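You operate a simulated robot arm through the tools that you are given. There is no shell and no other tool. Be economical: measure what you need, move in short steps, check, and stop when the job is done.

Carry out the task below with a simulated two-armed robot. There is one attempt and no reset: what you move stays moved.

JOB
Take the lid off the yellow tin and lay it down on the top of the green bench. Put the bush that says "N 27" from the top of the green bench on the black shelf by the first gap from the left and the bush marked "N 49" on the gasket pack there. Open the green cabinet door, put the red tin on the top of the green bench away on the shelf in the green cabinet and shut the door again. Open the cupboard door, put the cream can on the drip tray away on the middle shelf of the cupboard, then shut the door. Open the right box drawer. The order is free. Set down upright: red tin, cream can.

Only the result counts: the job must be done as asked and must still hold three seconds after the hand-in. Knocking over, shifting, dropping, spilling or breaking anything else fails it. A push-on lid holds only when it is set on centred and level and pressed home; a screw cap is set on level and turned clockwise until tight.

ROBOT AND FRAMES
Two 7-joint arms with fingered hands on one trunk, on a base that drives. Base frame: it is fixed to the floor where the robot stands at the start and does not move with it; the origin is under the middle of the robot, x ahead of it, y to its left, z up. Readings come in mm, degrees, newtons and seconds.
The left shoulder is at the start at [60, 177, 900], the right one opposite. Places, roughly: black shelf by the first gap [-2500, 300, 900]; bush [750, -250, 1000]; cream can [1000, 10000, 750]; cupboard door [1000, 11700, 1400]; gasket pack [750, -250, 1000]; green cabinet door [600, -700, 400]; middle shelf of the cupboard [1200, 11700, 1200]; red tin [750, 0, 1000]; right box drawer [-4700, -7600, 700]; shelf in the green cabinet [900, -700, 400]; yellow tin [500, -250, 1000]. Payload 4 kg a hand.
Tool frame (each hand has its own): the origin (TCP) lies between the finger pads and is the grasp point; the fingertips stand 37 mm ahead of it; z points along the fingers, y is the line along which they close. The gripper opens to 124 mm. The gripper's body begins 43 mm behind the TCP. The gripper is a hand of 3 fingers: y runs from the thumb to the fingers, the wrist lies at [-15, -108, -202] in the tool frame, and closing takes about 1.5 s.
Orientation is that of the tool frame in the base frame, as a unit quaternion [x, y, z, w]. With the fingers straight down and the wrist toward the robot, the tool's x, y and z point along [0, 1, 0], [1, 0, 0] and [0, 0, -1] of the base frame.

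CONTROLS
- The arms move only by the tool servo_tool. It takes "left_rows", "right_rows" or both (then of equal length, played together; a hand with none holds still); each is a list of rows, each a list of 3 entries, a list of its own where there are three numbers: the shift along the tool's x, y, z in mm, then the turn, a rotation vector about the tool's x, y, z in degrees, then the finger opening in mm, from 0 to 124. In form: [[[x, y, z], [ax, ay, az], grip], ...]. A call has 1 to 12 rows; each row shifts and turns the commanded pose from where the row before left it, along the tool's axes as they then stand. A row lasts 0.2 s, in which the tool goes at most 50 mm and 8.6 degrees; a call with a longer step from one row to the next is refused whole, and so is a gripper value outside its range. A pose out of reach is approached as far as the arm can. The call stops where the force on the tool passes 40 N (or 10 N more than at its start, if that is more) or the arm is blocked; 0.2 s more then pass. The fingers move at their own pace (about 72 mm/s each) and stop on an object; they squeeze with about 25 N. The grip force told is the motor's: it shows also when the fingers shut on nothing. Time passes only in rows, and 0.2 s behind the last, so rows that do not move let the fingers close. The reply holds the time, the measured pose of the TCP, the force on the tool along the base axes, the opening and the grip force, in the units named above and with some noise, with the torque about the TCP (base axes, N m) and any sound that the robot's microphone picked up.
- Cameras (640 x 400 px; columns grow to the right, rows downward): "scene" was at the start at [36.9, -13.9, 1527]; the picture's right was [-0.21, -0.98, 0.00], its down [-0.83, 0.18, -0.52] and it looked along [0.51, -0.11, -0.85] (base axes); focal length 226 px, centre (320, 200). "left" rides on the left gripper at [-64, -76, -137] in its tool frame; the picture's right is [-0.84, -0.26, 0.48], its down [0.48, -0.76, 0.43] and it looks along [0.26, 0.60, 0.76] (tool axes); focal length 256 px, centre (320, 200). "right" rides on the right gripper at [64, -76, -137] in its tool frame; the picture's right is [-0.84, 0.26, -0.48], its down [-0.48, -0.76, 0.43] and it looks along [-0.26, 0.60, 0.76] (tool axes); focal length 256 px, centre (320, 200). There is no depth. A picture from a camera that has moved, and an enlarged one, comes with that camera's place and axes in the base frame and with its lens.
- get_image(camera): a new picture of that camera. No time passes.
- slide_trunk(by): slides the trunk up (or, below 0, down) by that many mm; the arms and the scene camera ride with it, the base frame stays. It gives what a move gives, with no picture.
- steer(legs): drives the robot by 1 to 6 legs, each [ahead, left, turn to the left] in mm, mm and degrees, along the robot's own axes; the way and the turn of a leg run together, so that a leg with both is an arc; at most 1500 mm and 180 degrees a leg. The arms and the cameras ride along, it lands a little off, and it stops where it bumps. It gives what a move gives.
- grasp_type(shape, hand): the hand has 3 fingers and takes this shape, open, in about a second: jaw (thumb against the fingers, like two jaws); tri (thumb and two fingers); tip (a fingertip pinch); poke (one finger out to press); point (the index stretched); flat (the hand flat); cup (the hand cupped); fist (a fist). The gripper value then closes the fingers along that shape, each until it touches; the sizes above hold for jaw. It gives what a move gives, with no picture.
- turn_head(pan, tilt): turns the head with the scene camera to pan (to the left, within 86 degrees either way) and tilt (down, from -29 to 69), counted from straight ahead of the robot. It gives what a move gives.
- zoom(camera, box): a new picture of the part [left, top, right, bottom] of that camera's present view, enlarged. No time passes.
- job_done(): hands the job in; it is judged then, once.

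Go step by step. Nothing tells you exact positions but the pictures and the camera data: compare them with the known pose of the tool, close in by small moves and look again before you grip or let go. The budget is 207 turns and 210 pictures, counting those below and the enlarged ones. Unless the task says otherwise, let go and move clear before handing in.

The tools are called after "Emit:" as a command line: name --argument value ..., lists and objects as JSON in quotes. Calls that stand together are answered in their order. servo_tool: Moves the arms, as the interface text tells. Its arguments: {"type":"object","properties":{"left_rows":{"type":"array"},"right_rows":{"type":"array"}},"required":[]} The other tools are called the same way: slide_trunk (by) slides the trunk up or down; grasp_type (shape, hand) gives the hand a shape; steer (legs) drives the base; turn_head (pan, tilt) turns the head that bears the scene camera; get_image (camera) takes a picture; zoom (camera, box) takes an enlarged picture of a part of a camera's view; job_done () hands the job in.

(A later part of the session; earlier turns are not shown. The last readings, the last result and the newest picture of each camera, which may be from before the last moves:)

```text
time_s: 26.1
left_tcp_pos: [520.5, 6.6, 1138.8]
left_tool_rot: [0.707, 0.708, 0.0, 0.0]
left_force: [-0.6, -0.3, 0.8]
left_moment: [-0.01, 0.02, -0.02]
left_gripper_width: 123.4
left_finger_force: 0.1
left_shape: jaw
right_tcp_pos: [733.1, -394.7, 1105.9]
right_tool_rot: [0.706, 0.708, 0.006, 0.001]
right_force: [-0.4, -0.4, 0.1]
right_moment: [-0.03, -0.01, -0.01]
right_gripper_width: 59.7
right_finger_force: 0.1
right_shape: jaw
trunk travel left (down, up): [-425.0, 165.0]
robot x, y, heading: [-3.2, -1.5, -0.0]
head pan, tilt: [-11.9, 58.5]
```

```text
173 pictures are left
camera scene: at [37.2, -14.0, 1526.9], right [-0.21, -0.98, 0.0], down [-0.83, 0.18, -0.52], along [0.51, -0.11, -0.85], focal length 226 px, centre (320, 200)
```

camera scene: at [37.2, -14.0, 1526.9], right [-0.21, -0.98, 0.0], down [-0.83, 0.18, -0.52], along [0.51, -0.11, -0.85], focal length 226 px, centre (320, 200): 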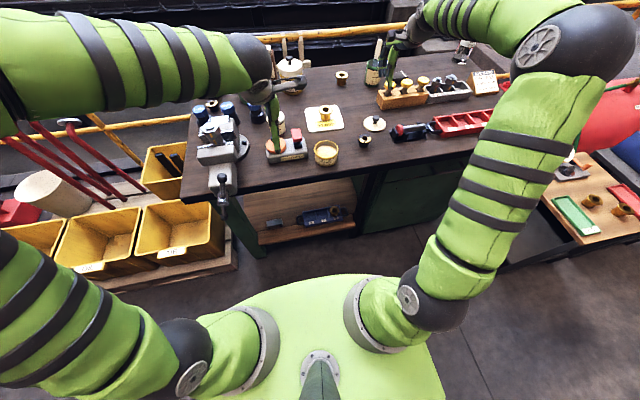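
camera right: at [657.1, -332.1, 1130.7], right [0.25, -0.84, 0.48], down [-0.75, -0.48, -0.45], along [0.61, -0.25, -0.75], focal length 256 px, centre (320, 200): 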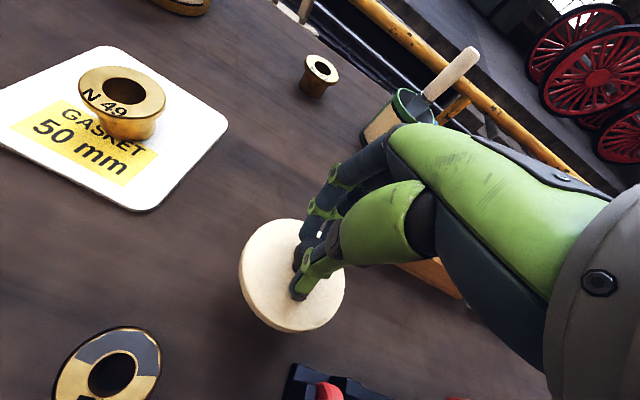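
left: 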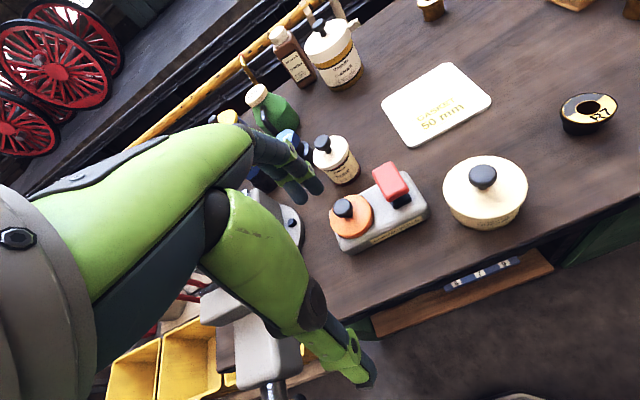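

Emit:
turn_head --pan -35 --tilt 45

Emit:
get_image --camera "scene"

```text
time_s: 26.9
left_tcp_pos: [520.1, 7.3, 1137.2]
left_tool_rot: [0.707, 0.707, 0.0, 0.0]
left_force: [-0.6, 0.0, -0.1]
left_moment: [0.01, 0.01, -0.03]
left_gripper_width: 123.7
left_finger_force: 0.0
left_shape: jaw
right_tcp_pos: [732.6, -395.1, 1104.5]
right_tool_rot: [0.706, 0.708, 0.007, 0.001]
right_force: [-0.3, 0.1, 0.2]
right_moment: [-0.01, 0.02, 0.05]
right_gripper_width: 59.6
right_finger_force: 0.1
right_shape: jaw
trunk travel left (down, up): [-425.0, 165.0]
robot x, y, heading: [3.0, 2.8, -0.1]
head pan, tilt: [-35.0, 45.0]
```

```text
172 pictures are left
camera scene: at [36.8, -46.4, 1544.7], right [-0.57, -0.82, 0.0], down [-0.58, 0.41, -0.71], along [0.58, -0.4, -0.71], focal length 226 px, centre (320, 200)
```

scene: 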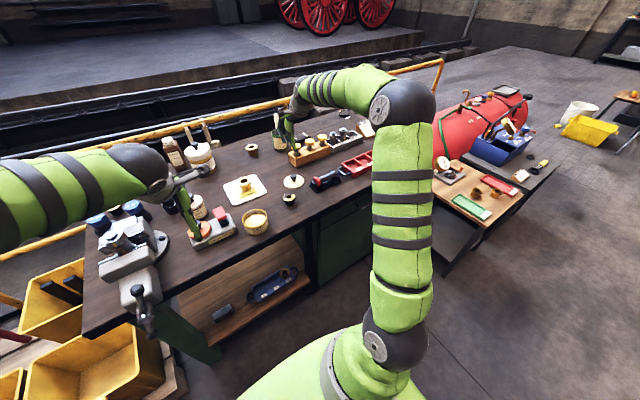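

Emit:
steer --legs '[[-700, 0, 0], [0, -650, 0]]'

Emit:
turn_head --pan 0 --tilt 35

Emit:
get_image --camera "scene"

```text
time_s: 34.0
left_tcp_pos: [-180.2, -642.6, 1137.3]
left_tool_rot: [0.708, 0.706, 0.0, 0.0]
left_force: [0.0, -0.3, 0.4]
left_moment: [-0.02, 0.01, 0.04]
left_gripper_width: 123.7
left_finger_force: 0.0
left_shape: jaw
right_tcp_pos: [31.1, -1045.0, 1104.6]
right_tool_rot: [0.707, 0.707, 0.006, 0.002]
right_force: [-0.7, -0.3, -0.2]
right_moment: [-0.02, -0.01, 0.05]
right_gripper_width: 59.9
right_finger_force: 0.0
right_shape: jaw
trunk travel left (down, up): [-425.0, 165.0]
robot x, y, heading: [-697.6, -647.9, -0.3]
head pan, tilt: [-35.0, 45.0]
```

```text
time_s: 35.0
left_tcp_pos: [-180.1, -641.7, 1137.9]
left_tool_rot: [0.708, 0.706, 0.0, 0.001]
left_force: [-0.8, -0.1, -0.5]
left_moment: [-0.01, 0.01, -0.01]
left_gripper_width: 123.6
left_finger_force: 0.1
left_shape: jaw
right_tcp_pos: [31.5, -1045.0, 1104.7]
right_tool_rot: [0.708, 0.706, 0.006, 0.002]
right_force: [0.4, 1.0, -0.6]
right_moment: [0.01, 0.04, 0.02]
right_gripper_width: 59.6
right_finger_force: 0.0
right_shape: jaw
trunk travel left (down, up): [-425.0, 165.0]
robot x, y, heading: [-700.4, -648.9, -0.4]
head pan, tilt: [0.0, 35.0]
```

```text
171 pictures are left
camera scene: at [-641.9, -647.3, 1559.5], right [0.0, -1.0, 0.0], down [-0.57, 0.0, -0.82], along [0.82, 0.0, -0.57], focal length 226 px, centre (320, 200)
```

scene: 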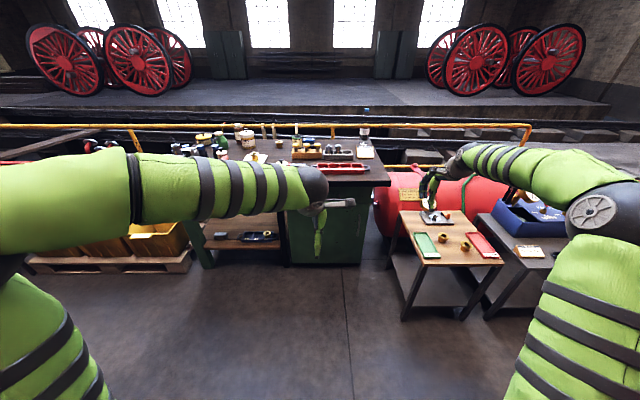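

Emit:
zoom --camera "scene" --box '[270, 170, 390, 280]'

```text
3.64 times, centred on (330, 225) of scene
camera zoom: at [-641.9, -647.3, 1559.5], right [0.0, -1.0, 0.0], down [-0.57, 0.0, -0.82], along [0.82, 0.0, -0.57], focal length 822 px, centre (284, 109)
```

zoom: 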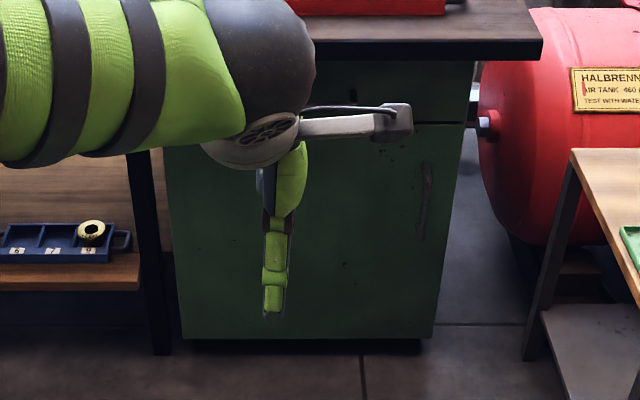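

The cabinet door has a vertical handle on its right side (≈590,-926, z≈485), hinged left. I lower the trunk and turn the right hand to point forward.

Emit:
slide_trunk --by -380

Emit:
servo_tool --right_rows '[[[0, 0, 0], [-4.95, -4.95, -4.95], 80], [[0, 0, 0], [-4.95, -4.95, -4.95], 80], [[0, 0, 0], [-4.95, -4.95, -4.95], 80], [[0, 0, 0], [-4.95, -4.95, -4.95], 80], [[0, 0, 0], [-4.95, -4.95, -4.95], 80], [[0, 0, 0], [-4.95, -4.95, -4.95], 80], [[0, 0, 0], [-4.95, -4.95, -4.95], 80], [[0, 0, 0], [-4.95, -4.95, -4.95], 80], [[0, 0, 0], [-4.95, -4.95, -4.95], 80], [[0, 0, 0], [-4.95, -4.95, -4.95], 80], [[0, 0, 0], [-4.95, -4.95, -4.95], 80], [[0, 0, 0], [-4.95, -4.95, -4.95], 80]]'

Emit:
get_image --camera "right"

Emit:
get_image --camera "scene"

```text
time_s: 38.6
left_tcp_pos: [-178.5, -641.7, 758.0]
left_tool_rot: [0.708, 0.706, 0.0, 0.0]
left_force: [-0.4, -0.3, -0.3]
left_moment: [-0.01, 0.0, -0.01]
left_gripper_width: 123.7
left_finger_force: 0.0
left_shape: jaw
right_tcp_pos: [31.0, -1044.6, 725.2]
right_tool_rot: [0.708, 0.706, 0.007, 0.001]
right_force: [0.6, 0.8, 0.2]
right_moment: [0.02, 0.02, -0.01]
right_gripper_width: 59.6
right_finger_force: 0.0
right_shape: jaw
trunk travel left (down, up): [-45.0, 545.0]
robot x, y, heading: [-703.7, -644.2, -0.2]
head pan, tilt: [0.0, 35.0]
```

```text
time_s: 41.2
left_tcp_pos: [-179.3, -641.7, 757.8]
left_tool_rot: [0.708, 0.707, 0.001, -0.001]
left_force: [0.9, 1.0, -1.0]
left_moment: [0.02, 0.0, -0.01]
left_gripper_width: 123.6
left_finger_force: 0.0
left_shape: jaw
right_tcp_pos: [31.4, -1043.4, 724.8]
right_tool_rot: [0.123, 0.756, 0.003, 0.644]
right_force: [-0.1, 0.9, -0.8]
right_moment: [-0.04, 0.0, 0.01]
right_gripper_width: 79.6
right_finger_force: 0.1
right_shape: jaw
trunk travel left (down, up): [-45.0, 545.0]
robot x, y, heading: [-702.6, -649.2, -0.0]
head pan, tilt: [0.0, 35.0]
```

```text
169 pictures are left
camera right: at [-123.8, -1085.3, 673.2], right [-0.3, 0.16, 0.94], down [0.35, -0.9, 0.27], along [0.89, 0.41, 0.21], focal length 256 px, centre (320, 200)
```

right: 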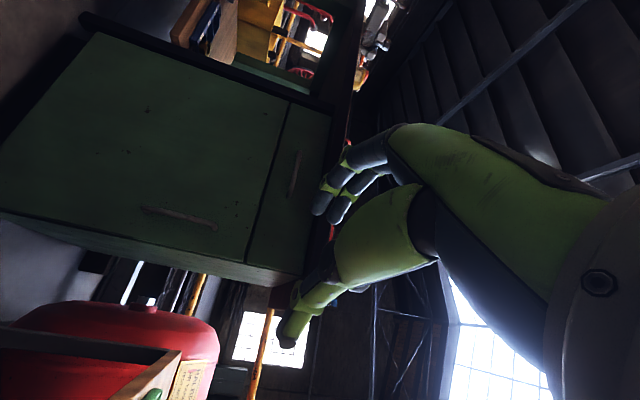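

```text
168 pictures are left
camera scene: at [-642.1, -647.0, 1179.6], right [0.0, -1.0, 0.0], down [-0.57, 0.0, -0.82], along [0.82, 0.0, -0.57], focal length 226 px, centre (320, 200)
```

scene: 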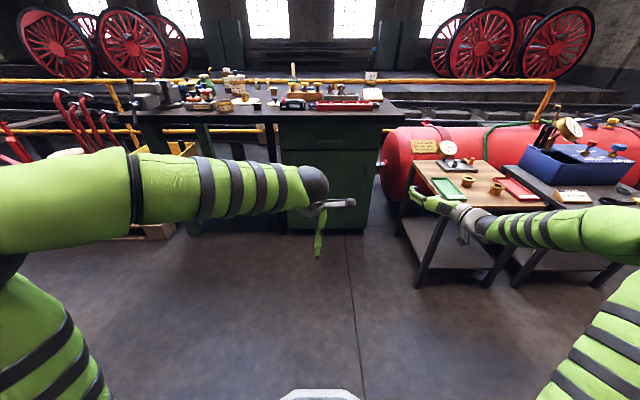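

Emit:
servo_tool --right_rows '[[[0, 0, 0], [-4.95, -4.95, -4.95], 80], [[0, 0, 0], [-4.95, -4.95, -4.95], 80], [[0, 0, 0], [0, 0, 0], 80]]'

Emit:
zoom --camera "scene" --box '[260, 100, 420, 240]'

Emit:
zoom --camera "right" --box '[60, 100, 340, 300]'

```text
time_s: 42.0
left_tcp_pos: [-181.1, -643.0, 758.5]
left_tool_rot: [0.708, 0.706, 0.0, 0.0]
left_force: [0.1, -0.3, 0.4]
left_moment: [-0.01, -0.02, -0.01]
left_gripper_width: 123.8
left_finger_force: 0.0
left_shape: jaw
right_tcp_pos: [31.8, -1045.2, 723.7]
right_tool_rot: [0.002, 0.703, 0.001, 0.712]
right_force: [-0.1, 0.0, 0.9]
right_moment: [-0.03, 0.0, 0.03]
right_gripper_width: 79.6
right_finger_force: 0.0
right_shape: jaw
trunk travel left (down, up): [-45.0, 545.0]
robot x, y, heading: [-698.4, -648.8, -0.2]
head pan, tilt: [0.0, 35.0]
```

```text
2.86 times, centred on (340, 170) of scene
camera zoom: at [-642.0, -647.2, 1179.5], right [0.0, -1.0, 0.0], down [-0.57, 0.0, -0.82], along [0.82, 0.0, -0.57], focal length 646 px, centre (263, 286)
```

zoom: 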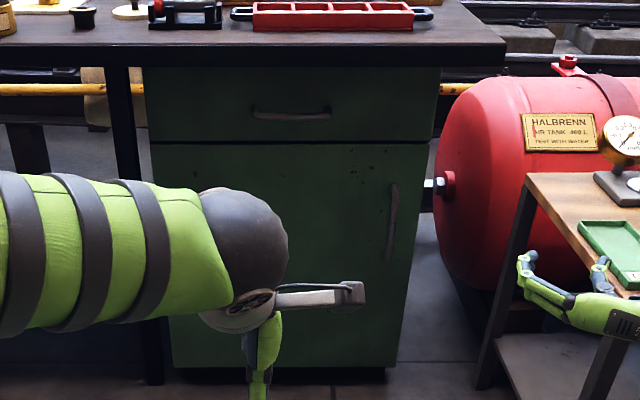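

```text
2.00 times, centred on (200, 200) of right
camera zoom: at [-103.7, -1120.9, 657.4], right [-0.49, 0.25, 0.83], down [0.43, -0.76, 0.48], along [0.76, 0.6, 0.27], focal length 512 px, centre (560, 200)
```

zoom: 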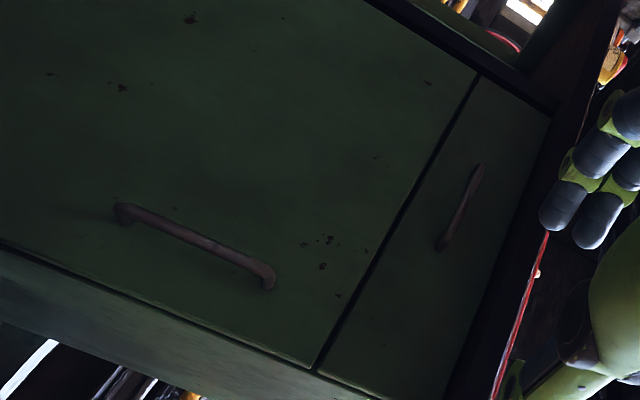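

Emit:
servo_tool --right_rows '[[[31, 33, -9], [0, 0, 0], 80], [[31, 33, -9], [0, 0, 0], 80], [[31, 33, -9], [0, 0, 0], 80], [[31, 33, -9], [0, 0, 0], 80], [[31, 33, -9], [0, 0, 0], 80], [[31, 33, -9], [0, 0, 0], 80], [[31, 33, -9], [0, 0, 0], 80], [[0, 0, 0], [0, 0, 0], 80]]'

Emit:
get_image --camera "scene"

```text
time_s: 43.9
left_tcp_pos: [-180.3, -642.2, 758.9]
left_tool_rot: [0.708, 0.706, 0.0, 0.0]
left_force: [0.5, -1.0, 0.5]
left_moment: [0.0, 0.0, 0.01]
left_gripper_width: 123.6
left_finger_force: 0.0
left_shape: jaw
right_tcp_pos: [-29.5, -811.6, 508.6]
right_tool_rot: [0.001, 0.703, 0.001, 0.711]
right_force: [0.3, 0.1, -0.7]
right_moment: [-0.03, -0.03, -0.01]
right_gripper_width: 79.7
right_finger_force: 0.0
right_shape: jaw
trunk travel left (down, up): [-45.0, 545.0]
robot x, y, heading: [-701.2, -648.3, -0.4]
head pan, tilt: [0.0, 35.0]
```

```text
165 pictures are left
camera scene: at [-641.9, -647.1, 1179.5], right [0.0, -1.0, 0.0], down [-0.57, 0.0, -0.82], along [0.82, 0.0, -0.57], focal length 226 px, centre (320, 200)
```

scene: 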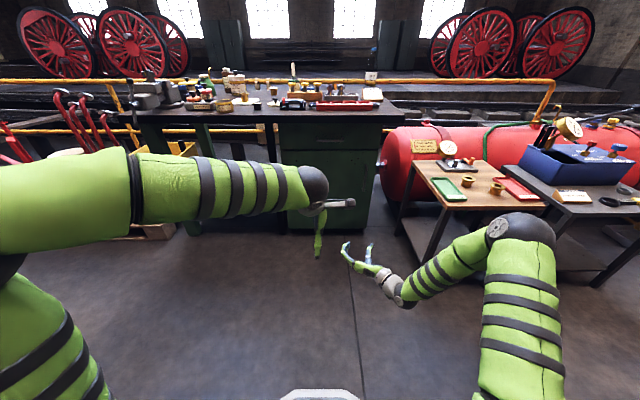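

Emit:
servo_tool --right_rows '[[[2, -21, 38], [0, 0, 0], 80], [[2, -21, 38], [0, 0, 0], 80], [[2, -21, 38], [0, 0, 0], 80], [[2, -21, 38], [0, 0, 0], 80], [[0, 0, 0], [0, 0, 0], 80]]'

Emit:
steer --legs '[[300, 0, 0]]'

Emit:
get_image --camera "scene"

Emit:
get_image --camera "right"

```text
time_s: 45.0
left_tcp_pos: [-180.8, -642.8, 758.6]
left_tool_rot: [0.708, 0.706, 0.0, 0.0]
left_force: [-0.8, 0.2, 0.9]
left_moment: [-0.01, -0.03, -0.01]
left_gripper_width: 123.6
left_finger_force: 0.0
left_shape: jaw
right_tcp_pos: [123.0, -897.2, 502.8]
right_tool_rot: [0.003, 0.703, 0.003, 0.711]
right_force: [-0.5, 0.0, 1.1]
right_moment: [-0.01, 0.0, 0.03]
right_gripper_width: 79.8
right_finger_force: 0.1
right_shape: jaw
trunk travel left (down, up): [-45.0, 545.0]
robot x, y, heading: [-698.6, -644.9, 0.0]
head pan, tilt: [0.0, 35.0]
```

```text
time_s: 47.1
left_tcp_pos: [122.0, -642.3, 759.4]
left_tool_rot: [0.708, 0.706, 0.0, 0.0]
left_force: [-0.4, -0.1, 0.2]
left_moment: [-0.01, -0.03, -0.01]
left_gripper_width: 123.7
left_finger_force: 0.0
left_shape: jaw
right_tcp_pos: [424.5, -897.7, 502.8]
right_tool_rot: [0.003, 0.703, 0.0, 0.711]
right_force: [0.1, -0.1, 0.2]
right_moment: [-0.01, -0.03, 0.03]
right_gripper_width: 79.7
right_finger_force: 0.0
right_shape: jaw
trunk travel left (down, up): [-45.0, 545.0]
robot x, y, heading: [-396.5, -646.6, -0.3]
head pan, tilt: [0.0, 35.0]
```

```text
164 pictures are left
camera scene: at [-339.9, -648.1, 1179.5], right [0.0, -1.0, 0.0], down [-0.57, 0.0, -0.82], along [0.82, 0.0, -0.57], focal length 226 px, centre (320, 200)
```

scene: 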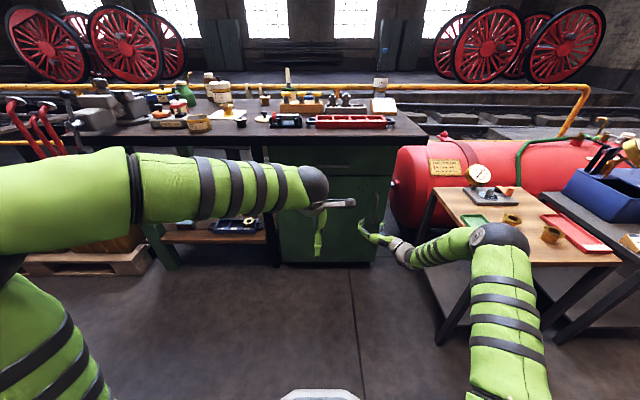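

```text
163 pictures are left
camera right: at [289.6, -973.6, 435.1], right [-0.49, 0.25, 0.83], down [0.43, -0.76, 0.48], along [0.76, 0.59, 0.27], focal length 256 px, centre (320, 200)
```

right: 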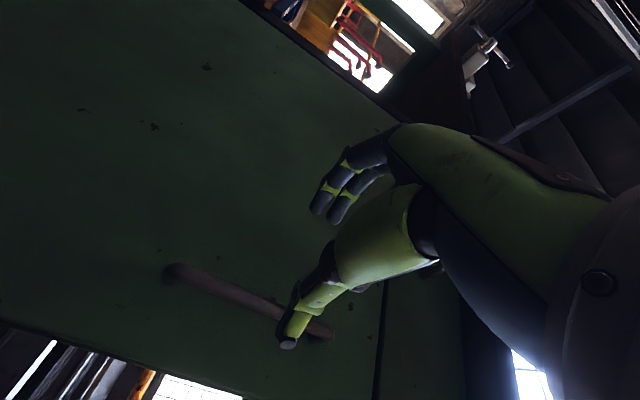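

Emit:
servo_tool --right_rows '[[[0, -7, 35], [0, 0, 0], 80], [[0, -7, 35], [0, 0, 0], 80], [[0, -7, 25], [0, 0, 0], 80], [[0, 0, 0], [0, 0, 0], 80]]'

Emit:
get_image --camera "scene"

Emit:
get_image --camera "right"

```text
time_s: 48.1
left_tcp_pos: [122.7, -643.3, 757.8]
left_tool_rot: [0.709, 0.705, 0.0, 0.0]
left_force: [0.3, 0.1, -0.2]
left_moment: [0.04, 0.02, 0.03]
left_gripper_width: 123.6
left_finger_force: 0.0
left_shape: jaw
right_tcp_pos: [518.8, -918.9, 502.0]
right_tool_rot: [0.002, 0.704, 0.001, 0.71]
right_force: [-1.0, 0.0, 0.4]
right_moment: [0.0, -0.01, 0.0]
right_gripper_width: 79.7
right_finger_force: 0.1
right_shape: jaw
trunk travel left (down, up): [-45.0, 545.0]
robot x, y, heading: [-400.0, -646.9, -0.2]
head pan, tilt: [0.0, 35.0]
```

```text
162 pictures are left
camera scene: at [-339.8, -648.1, 1179.5], right [0.0, -1.0, 0.0], down [-0.57, 0.0, -0.82], along [0.82, 0.0, -0.57], focal length 226 px, centre (320, 200)
```

scene: 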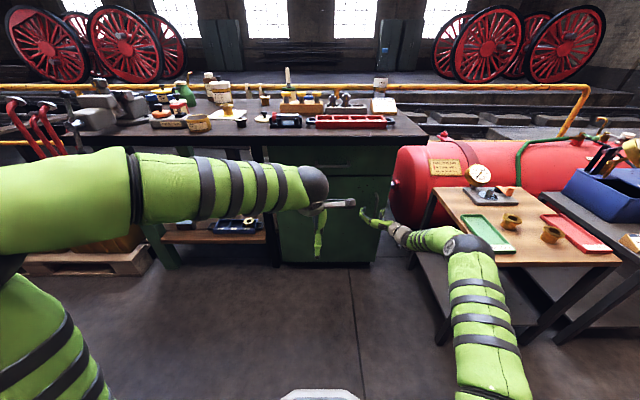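

```text
161 pictures are left
camera right: at [384.4, -994.6, 435.1], right [-0.49, 0.25, 0.83], down [0.43, -0.76, 0.48], along [0.76, 0.59, 0.27], focal length 256 px, centre (320, 200)
```

right: 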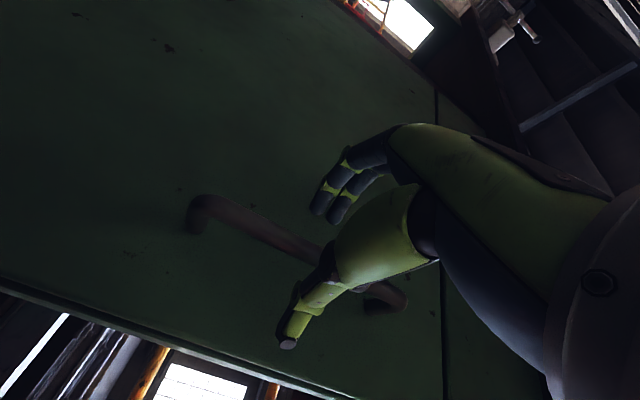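

Emit:
servo_tool --right_rows '[[[0, 5, 20], [0, 0, 0], 80], [[0, 0, 12], [0, 0, 0], 80], [[0, 0, 0], [0, 0, 0], 40], [[0, 0, 0], [0, 0, 0], 5], [[0, 0, 0], [0, 0, 0], 5], [[0, 0, 0], [0, 0, 0], 5], [[0, 0, 0], [0, 0, 0], 5], [[0, 0, 0], [0, 0, 0], 5]]'

Emit:
get_image --camera "right"

```text
time_s: 48.6
left_tcp_pos: [121.6, -642.5, 758.9]
left_tool_rot: [0.708, 0.706, 0.0, 0.0]
left_force: [0.9, -0.4, 0.1]
left_moment: [0.0, 0.0, 0.0]
left_gripper_width: 123.5
left_finger_force: 0.0
left_shape: jaw
right_tcp_pos: [539.3, -912.8, 501.4]
right_tool_rot: [0.0, 0.704, 0.006, 0.71]
right_force: [-24.3, -2.0, 5.7]
right_moment: [0.15, -0.07, 0.92]
right_gripper_width: 79.5
right_finger_force: 0.1
right_shape: jaw
trunk travel left (down, up): [-45.0, 545.0]
robot x, y, heading: [-399.5, -645.4, -0.4]
head pan, tilt: [0.0, 35.0]
stopped in row 2 (right hand): the force on the tool passed its limit at 58 N (the readings are from after the stop); the commanded pose is now the measured one
```

```text
160 pictures are left
camera right: at [403.7, -989.5, 434.2], right [-0.49, 0.25, 0.83], down [0.44, -0.76, 0.48], along [0.75, 0.6, 0.27], focal length 256 px, centre (320, 200)
```

right: 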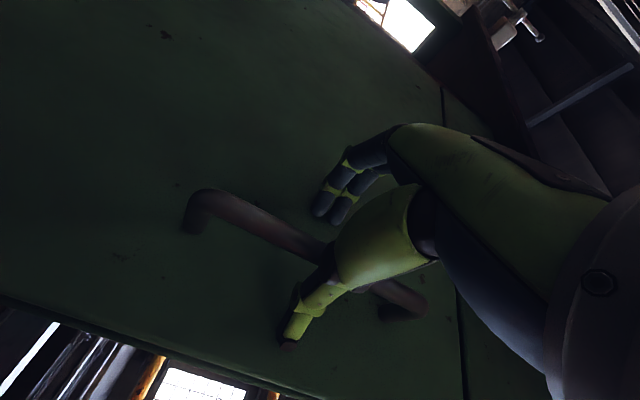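

Emit:
servo_tool --right_rows '[[[0, 0, -12], [0, 0, 0], 80], [[0, 0, 0], [0, 0, 0], 40], [[0, 0, 0], [0, 0, 0], 5], [[0, 0, 0], [0, 0, 0], 5], [[0, 0, 0], [0, 0, 0], 5], [[0, 0, 0], [0, 0, 0], 5], [[0, 0, 0], [0, 0, 0], 5]]'

Emit:
get_image --camera "right"

```text
time_s: 50.2
left_tcp_pos: [122.2, -644.9, 757.8]
left_tool_rot: [0.708, 0.706, 0.0, 0.0]
left_force: [-0.2, -0.1, -0.8]
left_moment: [0.02, 0.01, 0.0]
left_gripper_width: 123.3
left_finger_force: 0.1
left_shape: jaw
right_tcp_pos: [527.5, -917.1, 499.3]
right_tool_rot: [0.003, 0.704, 0.002, 0.71]
right_force: [-1.8, -34.2, 0.6]
right_moment: [-0.07, -0.02, -0.15]
right_gripper_width: 23.5
right_finger_force: 0.0
right_shape: jaw
trunk travel left (down, up): [-45.0, 545.0]
robot x, y, heading: [-399.9, -650.9, -0.2]
head pan, tilt: [0.0, 35.0]
```

```text
159 pictures are left
camera right: at [392.1, -993.8, 432.5], right [-0.49, 0.25, 0.84], down [0.43, -0.76, 0.48], along [0.76, 0.6, 0.27], focal length 256 px, centre (320, 200)
```

right: 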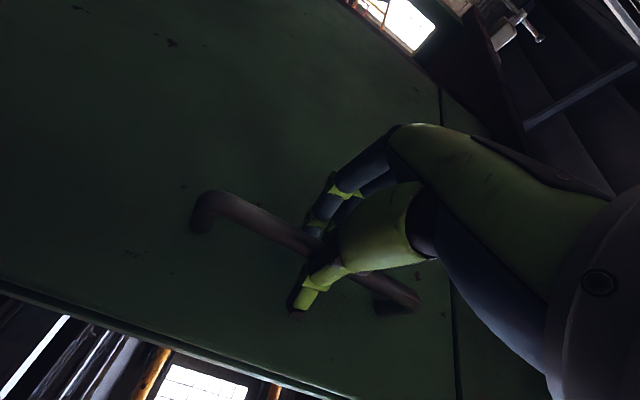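

Emit:
servo_tool --right_rows '[[[0, -4, 0], [0, 0, 0], 5], [[0, -3, 0], [0, 0, 0], 5], [[0, 0, 0], [0, 0, 0], 5], [[0, 0, 0], [0, 0, 0], 5], [[0, 0, 0], [0, 0, 0], 5]]'

```text
time_s: 51.4
left_tcp_pos: [121.8, -644.6, 757.0]
left_tool_rot: [0.708, 0.706, -0.001, -0.001]
left_force: [-0.8, -0.5, 0.6]
left_moment: [-0.04, -0.01, -0.02]
left_gripper_width: 124.0
left_finger_force: 0.2
left_shape: jaw
right_tcp_pos: [529.6, -920.6, 499.3]
right_tool_rot: [0.0, 0.704, 0.004, 0.71]
right_force: [-0.7, -24.1, 0.1]
right_moment: [-0.08, -0.03, -0.1]
right_gripper_width: 20.7
right_finger_force: 0.1
right_shape: jaw
trunk travel left (down, up): [-45.0, 545.0]
robot x, y, heading: [-397.6, -651.3, -0.1]
head pan, tilt: [0.0, 35.0]
```

Emit:
servo_tool --right_rows '[[[0, -5, 0], [0, 0, 0], 5], [[0, -5, 0], [0, 0, 0], 5], [[0, 0, 0], [0, 0, 0], 5], [[0, 0, 0], [0, 0, 0], 5], [[0, 0, 0], [0, 0, 0], 5]]'

Emit:
zoom --camera "right" --box '[180, 140, 460, 340]'

```text
time_s: 52.6
left_tcp_pos: [122.2, -642.3, 758.0]
left_tool_rot: [0.709, 0.706, 0.001, 0.0]
left_force: [0.1, -0.4, -0.5]
left_moment: [0.0, -0.01, -0.02]
left_gripper_width: 123.6
left_finger_force: 0.0
left_shape: jaw
right_tcp_pos: [528.8, -928.3, 500.1]
right_tool_rot: [-0.001, 0.704, 0.005, 0.71]
right_force: [1.2, -9.3, 0.8]
right_moment: [-0.02, -0.03, -0.03]
right_gripper_width: 10.7
right_finger_force: 0.0
right_shape: jaw
trunk travel left (down, up): [-45.0, 545.0]
robot x, y, heading: [-398.4, -650.7, -0.0]
head pan, tilt: [0.0, 35.0]
```

```text
2.00 times, centred on (320, 240) of right
camera zoom: at [393.6, -1005.9, 433.0], right [-0.49, 0.25, 0.83], down [0.44, -0.76, 0.48], along [0.75, 0.6, 0.27], focal length 512 px, centre (320, 120)
```

zoom: 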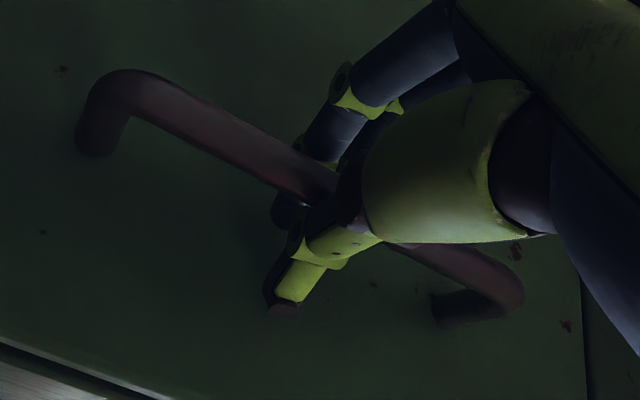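

Emit:
servo_tool --right_rows '[[[0, -3, 0], [0, 0, 0], 5], [[0, 0, 0], [0, 0, 0], 5], [[0, 0, -10], [0, 0, 0], 5], [[0, 0, -15], [0, 0, 0], 5], [[0, 0, -15], [0, 0, 0], 5], [[0, 0, 0], [0, 0, 0], 5]]'

Emit:
zoom --camera "right" --box '[180, 140, 460, 340]'

```text
time_s: 54.0
left_tcp_pos: [121.6, -642.7, 759.4]
left_tool_rot: [0.708, 0.706, 0.0, 0.0]
left_force: [-0.9, -0.2, -0.9]
left_moment: [-0.02, -0.03, -0.04]
left_gripper_width: 123.7
left_finger_force: 0.0
left_shape: jaw
right_tcp_pos: [488.4, -931.8, 499.7]
right_tool_rot: [0.0, 0.704, 0.006, 0.71]
right_force: [-0.5, 1.8, 0.2]
right_moment: [0.01, -0.03, 0.0]
right_gripper_width: 5.5
right_finger_force: 0.0
right_shape: jaw
trunk travel left (down, up): [-45.0, 545.0]
robot x, y, heading: [-397.9, -648.5, -0.2]
head pan, tilt: [0.0, 35.0]
```

```text
2.00 times, centred on (320, 240) of right
camera zoom: at [353.4, -1008.9, 432.9], right [-0.49, 0.25, 0.84], down [0.44, -0.76, 0.48], along [0.75, 0.6, 0.27], focal length 512 px, centre (320, 120)
```

zoom: 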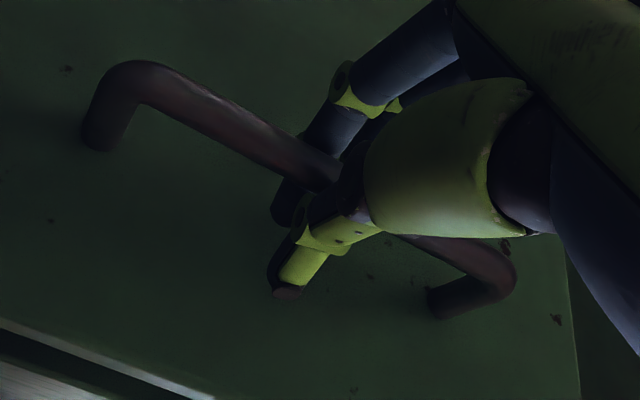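

The fingers are hooked behind the bar and the door is moving. I keep pulling along the arc, turning the hand with it.

Emit:
servo_tool --right_rows '[[[0, 4, -34], [4, 0, 0], 0], [[0, 4, -34], [4, 0, 0], 0], [[0, 4, -34], [4, 0, 0], 0], [[0, 4, -34], [4, 0, 0], 0], [[0, 4, -34], [4, 0, 0], 0], [[0, 0, 0], [0, 0, 0], 0]]'

Emit:
get_image --camera "scene"

Emit:
get_image --camera "right"

```text
time_s: 55.4
left_tcp_pos: [122.5, -641.5, 758.3]
left_tool_rot: [0.708, 0.706, 0.0, 0.001]
left_force: [-0.4, 0.2, 0.4]
left_moment: [-0.02, 0.01, 0.04]
left_gripper_width: 123.6
left_finger_force: 0.0
left_shape: jaw
right_tcp_pos: [324.0, -883.1, 501.3]
right_tool_rot: [0.121, 0.693, -0.114, 0.701]
right_force: [19.1, 35.5, 1.4]
right_moment: [0.23, -0.11, 0.28]
right_gripper_width: 0.0
right_finger_force: 25.4
right_shape: jaw
trunk travel left (down, up): [-45.0, 545.0]
robot x, y, heading: [-395.6, -648.6, -0.2]
head pan, tilt: [0.0, 35.0]
```

```text
156 pictures are left
camera scene: at [-339.4, -646.5, 1179.5], right [0.0, -1.0, 0.0], down [-0.57, 0.0, -0.82], along [0.82, 0.0, -0.57], focal length 226 px, centre (320, 200)
```

scene: 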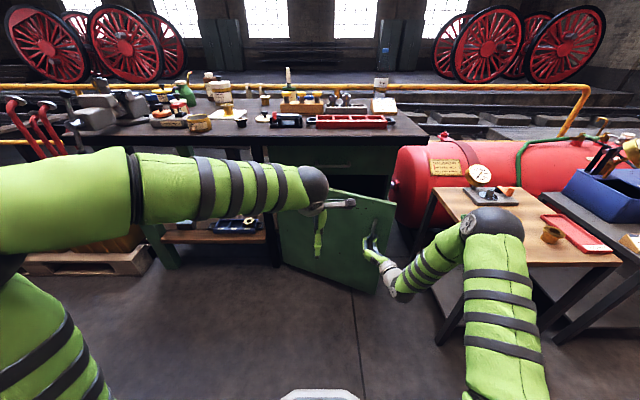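

```text
155 pictures are left
camera right: at [171.9, -910.6, 433.2], right [-0.38, 0.39, 0.84], down [0.16, -0.86, 0.48], along [0.91, 0.31, 0.27], focal length 256 px, centre (320, 200)
```

right: 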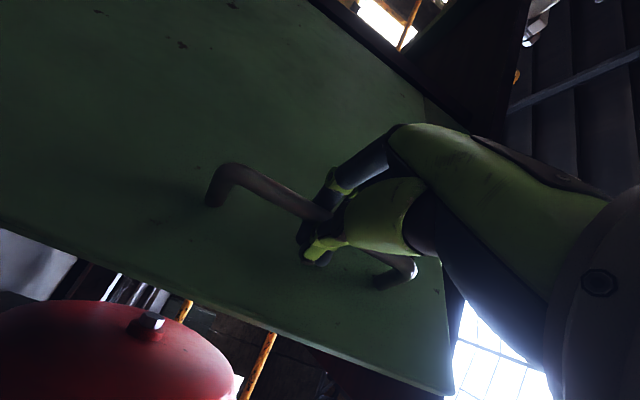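

Emit:
servo_tool --right_rows '[[[0, 10, -20], [3, 0, 0], 0], [[0, 6, -34], [4, 0, 0], 0], [[0, 6, -34], [4, 0, 0], 0], [[0, 6, -34], [4, 0, 0], 0], [[0, 6, -34], [4, 0, 0], 0], [[0, 0, 0], [0, 0, 0], 0]]'

Emit:
get_image --camera "scene"

```text
time_s: 56.8
left_tcp_pos: [121.9, -643.3, 759.3]
left_tool_rot: [0.708, 0.706, 0.0, 0.0]
left_force: [0.0, 0.3, 0.5]
left_moment: [0.04, -0.02, 0.03]
left_gripper_width: 123.7
left_finger_force: 0.2
left_shape: jaw
right_tcp_pos: [199.6, -787.5, 499.1]
right_tool_rot: [0.237, 0.665, -0.23, 0.67]
right_force: [16.4, 15.9, 15.4]
right_moment: [0.28, -0.4, 0.23]
right_gripper_width: 0.1
right_finger_force: 24.6
right_shape: jaw
trunk travel left (down, up): [-45.0, 545.0]
robot x, y, heading: [-398.5, -647.2, -0.4]
head pan, tilt: [0.0, 35.0]
```

```text
154 pictures are left
camera scene: at [-340.3, -647.4, 1179.6], right [0.0, -1.0, 0.0], down [-0.57, 0.0, -0.82], along [0.82, 0.0, -0.57], focal length 226 px, centre (320, 200)
```

scene: 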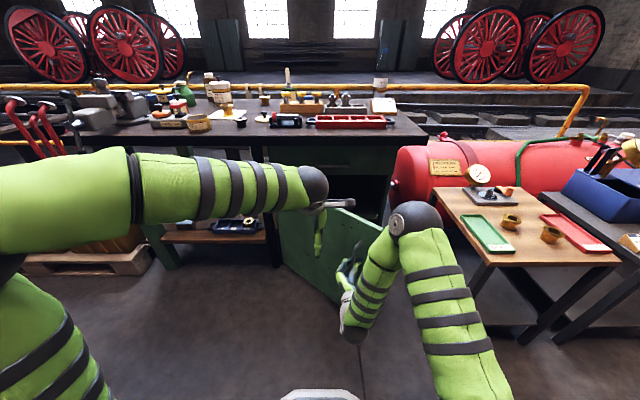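

Emit:
servo_tool --right_rows '[[[0, 8, -30], [3, 0, 0], 0], [[0, 6, -34], [3, 0, 0], 0], [[0, 7, -34], [3, 0, 0], 0], [[0, 8, -34], [3, 0, 0], 0], [[0, 0, 0], [0, 0, 0], 0]]'

Emit:
get_image --camera "scene"

```text
time_s: 58.0
left_tcp_pos: [121.1, -642.6, 758.9]
left_tool_rot: [0.708, 0.706, 0.001, 0.0]
left_force: [-0.4, -0.2, 0.6]
left_moment: [0.0, -0.03, -0.01]
left_gripper_width: 123.8
left_finger_force: 0.0
left_shape: jaw
right_tcp_pos: [121.8, -676.6, 498.3]
right_tool_rot: [0.305, 0.638, -0.301, 0.64]
right_force: [-12.8, -7.3, 10.8]
right_moment: [0.09, -0.23, -0.16]
right_gripper_width: 0.3
right_finger_force: 24.9
right_shape: jaw
trunk travel left (down, up): [-45.0, 545.0]
robot x, y, heading: [-400.6, -646.4, -0.1]
head pan, tilt: [0.0, 35.0]
```

```text
153 pictures are left
camera scene: at [-341.2, -648.4, 1179.6], right [0.0, -1.0, 0.0], down [-0.57, 0.0, -0.82], along [0.82, 0.0, -0.57], focal length 226 px, centre (320, 200)
```

scene: 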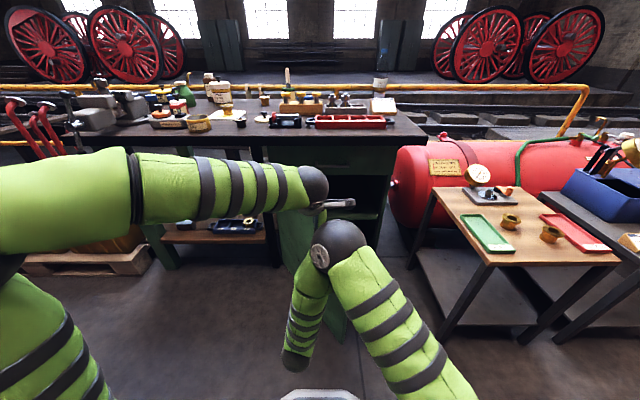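

Emit:
servo_tool --right_rows '[[[0, 0, 0], [0, 0, 0], 60], [[0, 0, 0], [0, 0, 0], 80], [[0, 0, 0], [0, 0, 0], 80], [[0, 0, -30], [0, 0, 0], 80], [[0, 0, -30], [0, 0, 0], 80], [[0, 0, -30], [0, 0, 0], 80], [[0, 0, 0], [0, 0, 0], 80]]'

Emit:
steer --legs '[[-450, 0, 0]]'

Emit:
get_image --camera "scene"

```text
time_s: 59.6
left_tcp_pos: [121.9, -642.9, 758.2]
left_tool_rot: [0.708, 0.706, 0.0, 0.001]
left_force: [0.5, 0.9, -0.5]
left_moment: [0.0, 0.01, 0.02]
left_gripper_width: 123.5
left_finger_force: 0.0
left_shape: jaw
right_tcp_pos: [65.8, -606.2, 498.4]
right_tool_rot: [0.306, 0.638, -0.299, 0.641]
right_force: [0.5, -0.6, 0.5]
right_moment: [0.01, 0.01, 0.01]
right_gripper_width: 79.5
right_finger_force: 0.0
right_shape: jaw
trunk travel left (down, up): [-45.0, 545.0]
robot x, y, heading: [-399.0, -646.7, -0.2]
head pan, tilt: [0.0, 35.0]
```

```text
time_s: 62.3
left_tcp_pos: [-323.1, -641.6, 758.3]
left_tool_rot: [0.708, 0.706, 0.0, 0.0]
left_force: [-0.3, 0.5, 0.9]
left_moment: [0.0, 0.03, -0.01]
left_gripper_width: 123.6
left_finger_force: 0.0
left_shape: jaw
right_tcp_pos: [-378.6, -604.5, 500.0]
right_tool_rot: [0.305, 0.638, -0.298, 0.641]
right_force: [1.1, 0.0, 0.6]
right_moment: [0.0, 0.01, -0.02]
right_gripper_width: 79.4
right_finger_force: 0.0
right_shape: jaw
trunk travel left (down, up): [-45.0, 545.0]
robot x, y, heading: [-845.5, -647.6, -0.0]
head pan, tilt: [0.0, 35.0]
```

```text
152 pictures are left
camera scene: at [-785.2, -646.3, 1179.5], right [0.0, -1.0, 0.0], down [-0.57, 0.0, -0.82], along [0.82, 0.0, -0.57], focal length 226 px, centre (320, 200)
```

scene: 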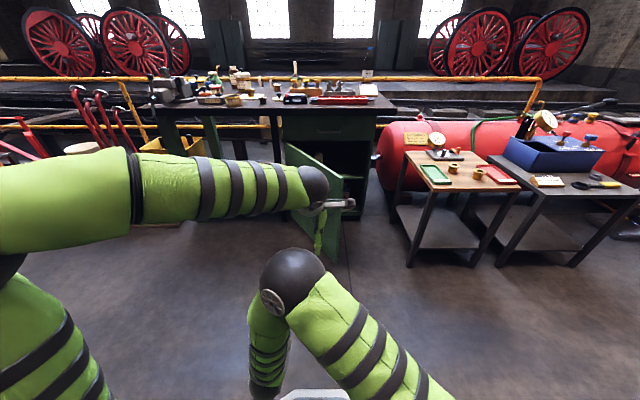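

Emit:
servo_tool --right_rows '[[[0, -16, 45], [-8, 0, 0], 80], [[0, -22, 42], [-8, 0, 0], 80], [[0, -27, 39], [-8, 0, 0], 80], [[0, -33, 34], [-8, 0, 0], 80], [[0, -37, 30], [-8, 0, 0], 80], [[0, -41, 24], [-8, 0, 0], 80], [[0, -44, 18], [-3, 0, 0], 80], [[0, 0, 0], [0, 0, 0], 80]]'

Emit:
steer --legs '[[0, -350, 0]]'

Emit:
zoom --camera "scene" --box '[220, 90, 380, 230]'

```text
time_s: 64.1
left_tcp_pos: [-323.0, -641.6, 758.3]
left_tool_rot: [0.708, 0.706, 0.0, 0.0]
left_force: [0.3, 0.7, 0.0]
left_moment: [-0.01, 0.01, 0.0]
left_gripper_width: 123.9
left_finger_force: 0.1
left_shape: jaw
right_tcp_pos: [-204.2, -851.4, 497.3]
right_tool_rot: [0.003, 0.704, 0.0, 0.71]
right_force: [0.2, -0.5, 0.0]
right_moment: [-0.02, 0.0, 0.01]
right_gripper_width: 80.2
right_finger_force: 0.1
right_shape: jaw
right hand out of reach, approached as far as the arm can: row 6, 7
trunk travel left (down, up): [-45.0, 545.0]
robot x, y, heading: [-842.6, -648.9, -0.2]
head pan, tilt: [0.0, 35.0]
```

```text
time_s: 66.4
left_tcp_pos: [-324.7, -992.5, 758.3]
left_tool_rot: [0.707, 0.707, -0.001, 0.0]
left_force: [0.0, 0.6, -0.8]
left_moment: [0.0, 0.01, 0.04]
left_gripper_width: 123.7
left_finger_force: 0.0
left_shape: jaw
right_tcp_pos: [-204.4, -1204.3, 498.5]
right_tool_rot: [0.003, 0.705, -0.001, 0.709]
right_force: [-0.1, 0.3, -0.4]
right_moment: [0.0, -0.02, 0.01]
right_gripper_width: 79.8
right_finger_force: 0.0
right_shape: jaw
trunk travel left (down, up): [-45.0, 545.0]
robot x, y, heading: [-844.5, -1002.2, -0.0]
head pan, tilt: [0.0, 35.0]
```

```text
2.86 times, centred on (300, 160) of scene
camera zoom: at [-786.3, -998.9, 1179.5], right [0.0, -1.0, 0.0], down [-0.57, 0.0, -0.82], along [0.82, 0.0, -0.57], focal length 646 px, centre (377, 314)
```

zoom: 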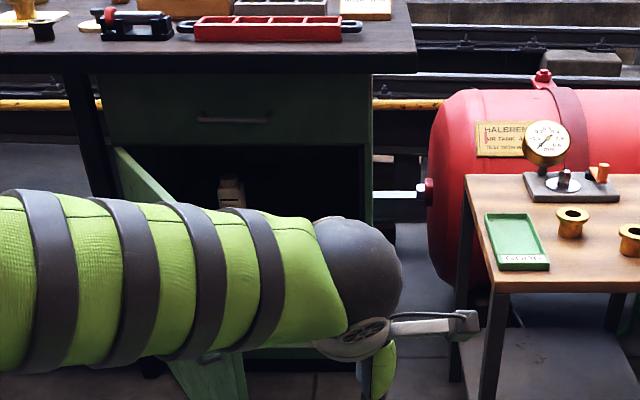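

Emit:
servo_tool --left_rows '[[[45, 0, -15], [0, 0, 0], 80], [[45, 0, -15], [0, 0, 0], 80], [[45, 0, -15], [0, 0, 0], 80], [[45, 0, -15], [0, 0, 0], 80], [[45, 0, -15], [0, 0, 0], 80], [[45, 0, -15], [0, 0, 0], 80], [[45, 0, -15], [0, 0, 0], 80]]'

Emit:
get_image --camera "scene"

Emit:
get_image --camera "right"

```text
time_s: 68.0
left_tcp_pos: [-323.5, -677.8, 864.0]
left_tool_rot: [0.709, 0.706, 0.0, 0.0]
left_force: [-0.4, 0.0, -0.3]
left_moment: [0.0, 0.04, -0.01]
left_gripper_width: 80.2
left_finger_force: 0.2
left_shape: jaw
right_tcp_pos: [-206.1, -1203.4, 497.6]
right_tool_rot: [0.004, 0.704, 0.0, 0.71]
right_force: [-1.0, 0.1, -0.1]
right_moment: [0.01, 0.0, 0.05]
right_gripper_width: 79.8
right_finger_force: 0.1
right_shape: jaw
trunk travel left (down, up): [-45.0, 545.0]
robot x, y, heading: [-840.7, -996.6, -0.0]
head pan, tilt: [0.0, 35.0]
```

```text
150 pictures are left
camera scene: at [-786.2, -999.2, 1179.5], right [0.0, -1.0, 0.0], down [-0.57, 0.0, -0.82], along [0.82, 0.0, -0.57], focal length 226 px, centre (320, 200)
```

scene: 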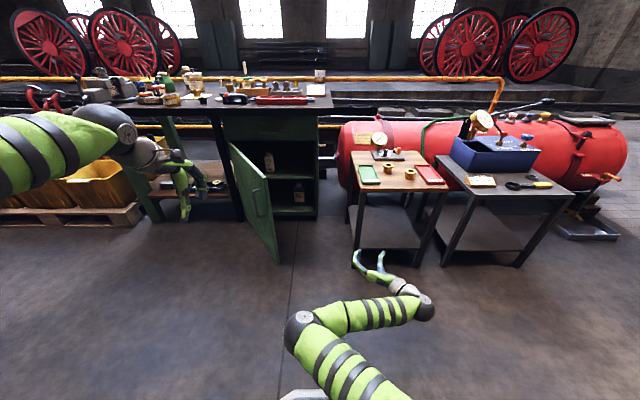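

```text
149 pictures are left
camera right: at [-340.5, -1279.4, 431.2], right [-0.49, 0.25, 0.84], down [0.43, -0.77, 0.48], along [0.76, 0.59, 0.26], focal length 256 px, centre (320, 200)
```

right: 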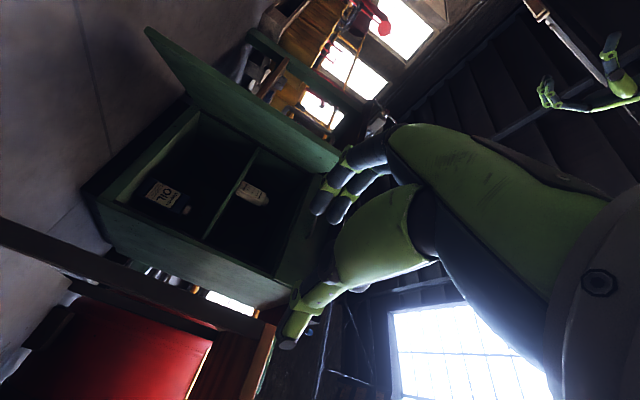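

Emit:
zoom --camera "scene" --box '[210, 90, 350, 230]'

Emit:
zoom --camera "right" --box '[70, 80, 330, 300]'

```text
2.86 times, centred on (280, 160) of scene
camera zoom: at [-786.2, -999.2, 1179.5], right [0.0, -1.0, 0.0], down [-0.57, 0.0, -0.82], along [0.82, 0.0, -0.57], focal length 646 px, centre (434, 314)
```

zoom: 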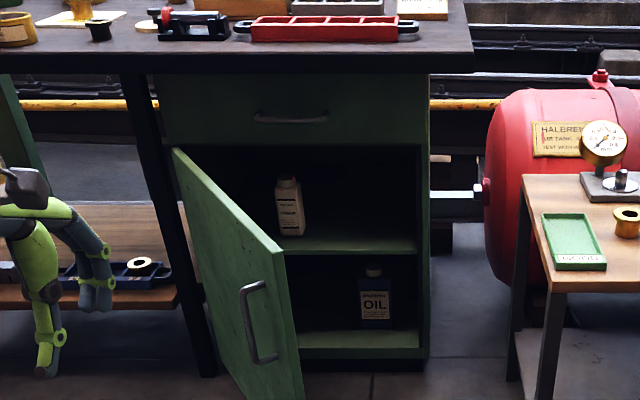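

```text
1.82 times, centred on (200, 190) of right
camera zoom: at [-340.5, -1279.4, 431.2], right [-0.49, 0.25, 0.84], down [0.43, -0.77, 0.48], along [0.76, 0.59, 0.26], focal length 465 px, centre (538, 218)
```

zoom: 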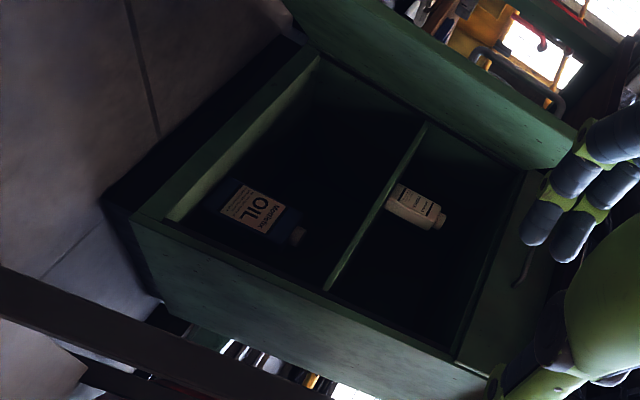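

Emit:
servo_tool --left_rows '[[[0, 0, 0], [-3.6, 3.6, 6.23], 100], [[0, 0, 0], [-3.6, 3.6, 6.23], 100], [[0, 0, 0], [-3.6, 3.6, 6.23], 100], [[0, 0, 0], [-3.6, 3.6, 6.23], 100], [[0, 0, 0], [-3.6, 3.6, 6.23], 100], [[0, 0, 0], [-3.6, 3.6, 6.23], 100], [[0, 0, 0], [-3.6, 3.6, 6.23], 100], [[0, 0, 0], [-3.6, 3.6, 6.23], 100], [[0, 0, 0], [-3.6, 3.6, 6.23], 100], [[0, 0, 0], [-3.6, 3.6, 6.23], 100], [[0, 0, 0], [-3.6, 3.6, 6.23], 100], [[0, 0, 0], [-3.6, 3.6, 6.23], 100]]' --right_rows '[[[-45, 0, -10], [0, 0, 0], 80], [[-45, 0, -10], [0, 0, 0], 80], [[-45, 0, -10], [0, 0, 0], 80], [[-45, 0, -10], [0, 0, 0], 80], [[-45, 0, -10], [0, 0, 0], 80], [[-45, 0, -10], [0, 0, 0], 80], [[0, 0, -10], [0, 0, 0], 80], [[0, 0, -10], [0, 0, 0], 80], [[0, 0, -10], [0, 0, 0], 80], [[0, 0, 0], [0, 0, 0], 80], [[0, 0, 0], [0, 0, 0], 80], [[0, 0, 0], [0, 0, 0], 80]]'

Emit:
slide_trunk --by 380

Emit:
servo_tool --left_rows '[[[0, 0, 0], [-3.6, 3.6, 6.23], 100], [[0, 0, 0], [0, 0, 0], 100]]'

Emit:
get_image --camera "scene"

```text
time_s: 70.6
left_tcp_pos: [-324.5, -679.0, 863.0]
left_tool_rot: [0.879, 0.06, 0.473, 0.0]
left_force: [0.1, -0.7, 0.5]
left_moment: [0.02, 0.0, 0.03]
left_gripper_width: 99.6
left_finger_force: 0.0
left_shape: jaw
right_tcp_pos: [-284.3, -1170.8, 764.0]
right_tool_rot: [0.004, 0.705, 0.0, 0.709]
right_force: [1.1, 0.2, -0.4]
right_moment: [0.04, -0.01, 0.02]
right_gripper_width: 79.8
right_finger_force: 0.1
right_shape: jaw
right hand out of reach, approached as far as the arm can: row 1, 2, 3, 4, 5
trunk travel left (down, up): [-45.0, 545.0]
robot x, y, heading: [-845.3, -997.2, 0.1]
head pan, tilt: [0.0, 35.0]
```

```text
time_s: 74.3
left_tcp_pos: [-323.5, -678.8, 1242.7]
left_tool_rot: [0.879, 0.062, 0.473, 0.001]
left_force: [0.1, -0.2, 0.2]
left_moment: [-0.02, 0.0, -0.01]
left_gripper_width: 99.6
left_finger_force: 0.2
left_shape: jaw
right_tcp_pos: [-285.2, -1170.3, 1144.1]
right_tool_rot: [0.004, 0.705, -0.001, 0.71]
right_force: [0.3, 0.2, -0.5]
right_moment: [-0.01, 0.04, 0.01]
right_gripper_width: 80.0
right_finger_force: 0.1
right_shape: jaw
trunk travel left (down, up): [-425.0, 165.0]
robot x, y, heading: [-848.9, -999.7, -0.2]
head pan, tilt: [0.0, 35.0]
```

```text
time_s: 74.9
left_tcp_pos: [-323.8, -677.8, 1243.0]
left_tool_rot: [0.866, -0.002, 0.5, 0.0]
left_force: [0.2, 0.4, 0.2]
left_moment: [0.01, -0.03, -0.01]
left_gripper_width: 100.2
left_finger_force: 0.2
left_shape: jaw
right_tcp_pos: [-285.4, -1170.5, 1144.3]
right_tool_rot: [0.004, 0.705, 0.0, 0.71]
right_force: [0.2, 0.4, -0.6]
right_moment: [-0.03, 0.02, -0.01]
right_gripper_width: 80.1
right_finger_force: 0.0
right_shape: jaw
trunk travel left (down, up): [-425.0, 165.0]
robot x, y, heading: [-845.5, -998.3, -0.2]
head pan, tilt: [0.0, 35.0]
```

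```text
146 pictures are left
camera scene: at [-786.3, -998.9, 1559.6], right [0.0, -1.0, 0.0], down [-0.57, 0.0, -0.82], along [0.82, 0.0, -0.57], focal length 226 px, centre (320, 200)
```

scene: 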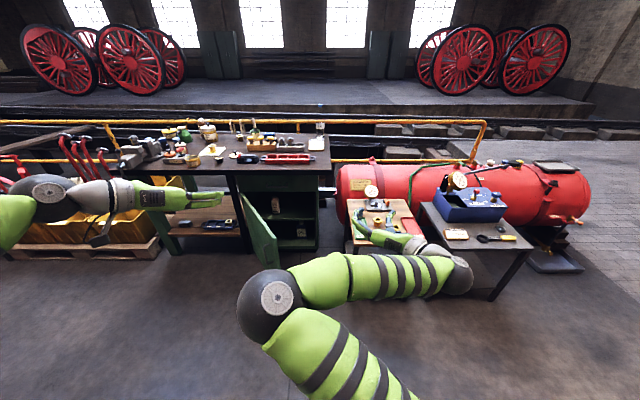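

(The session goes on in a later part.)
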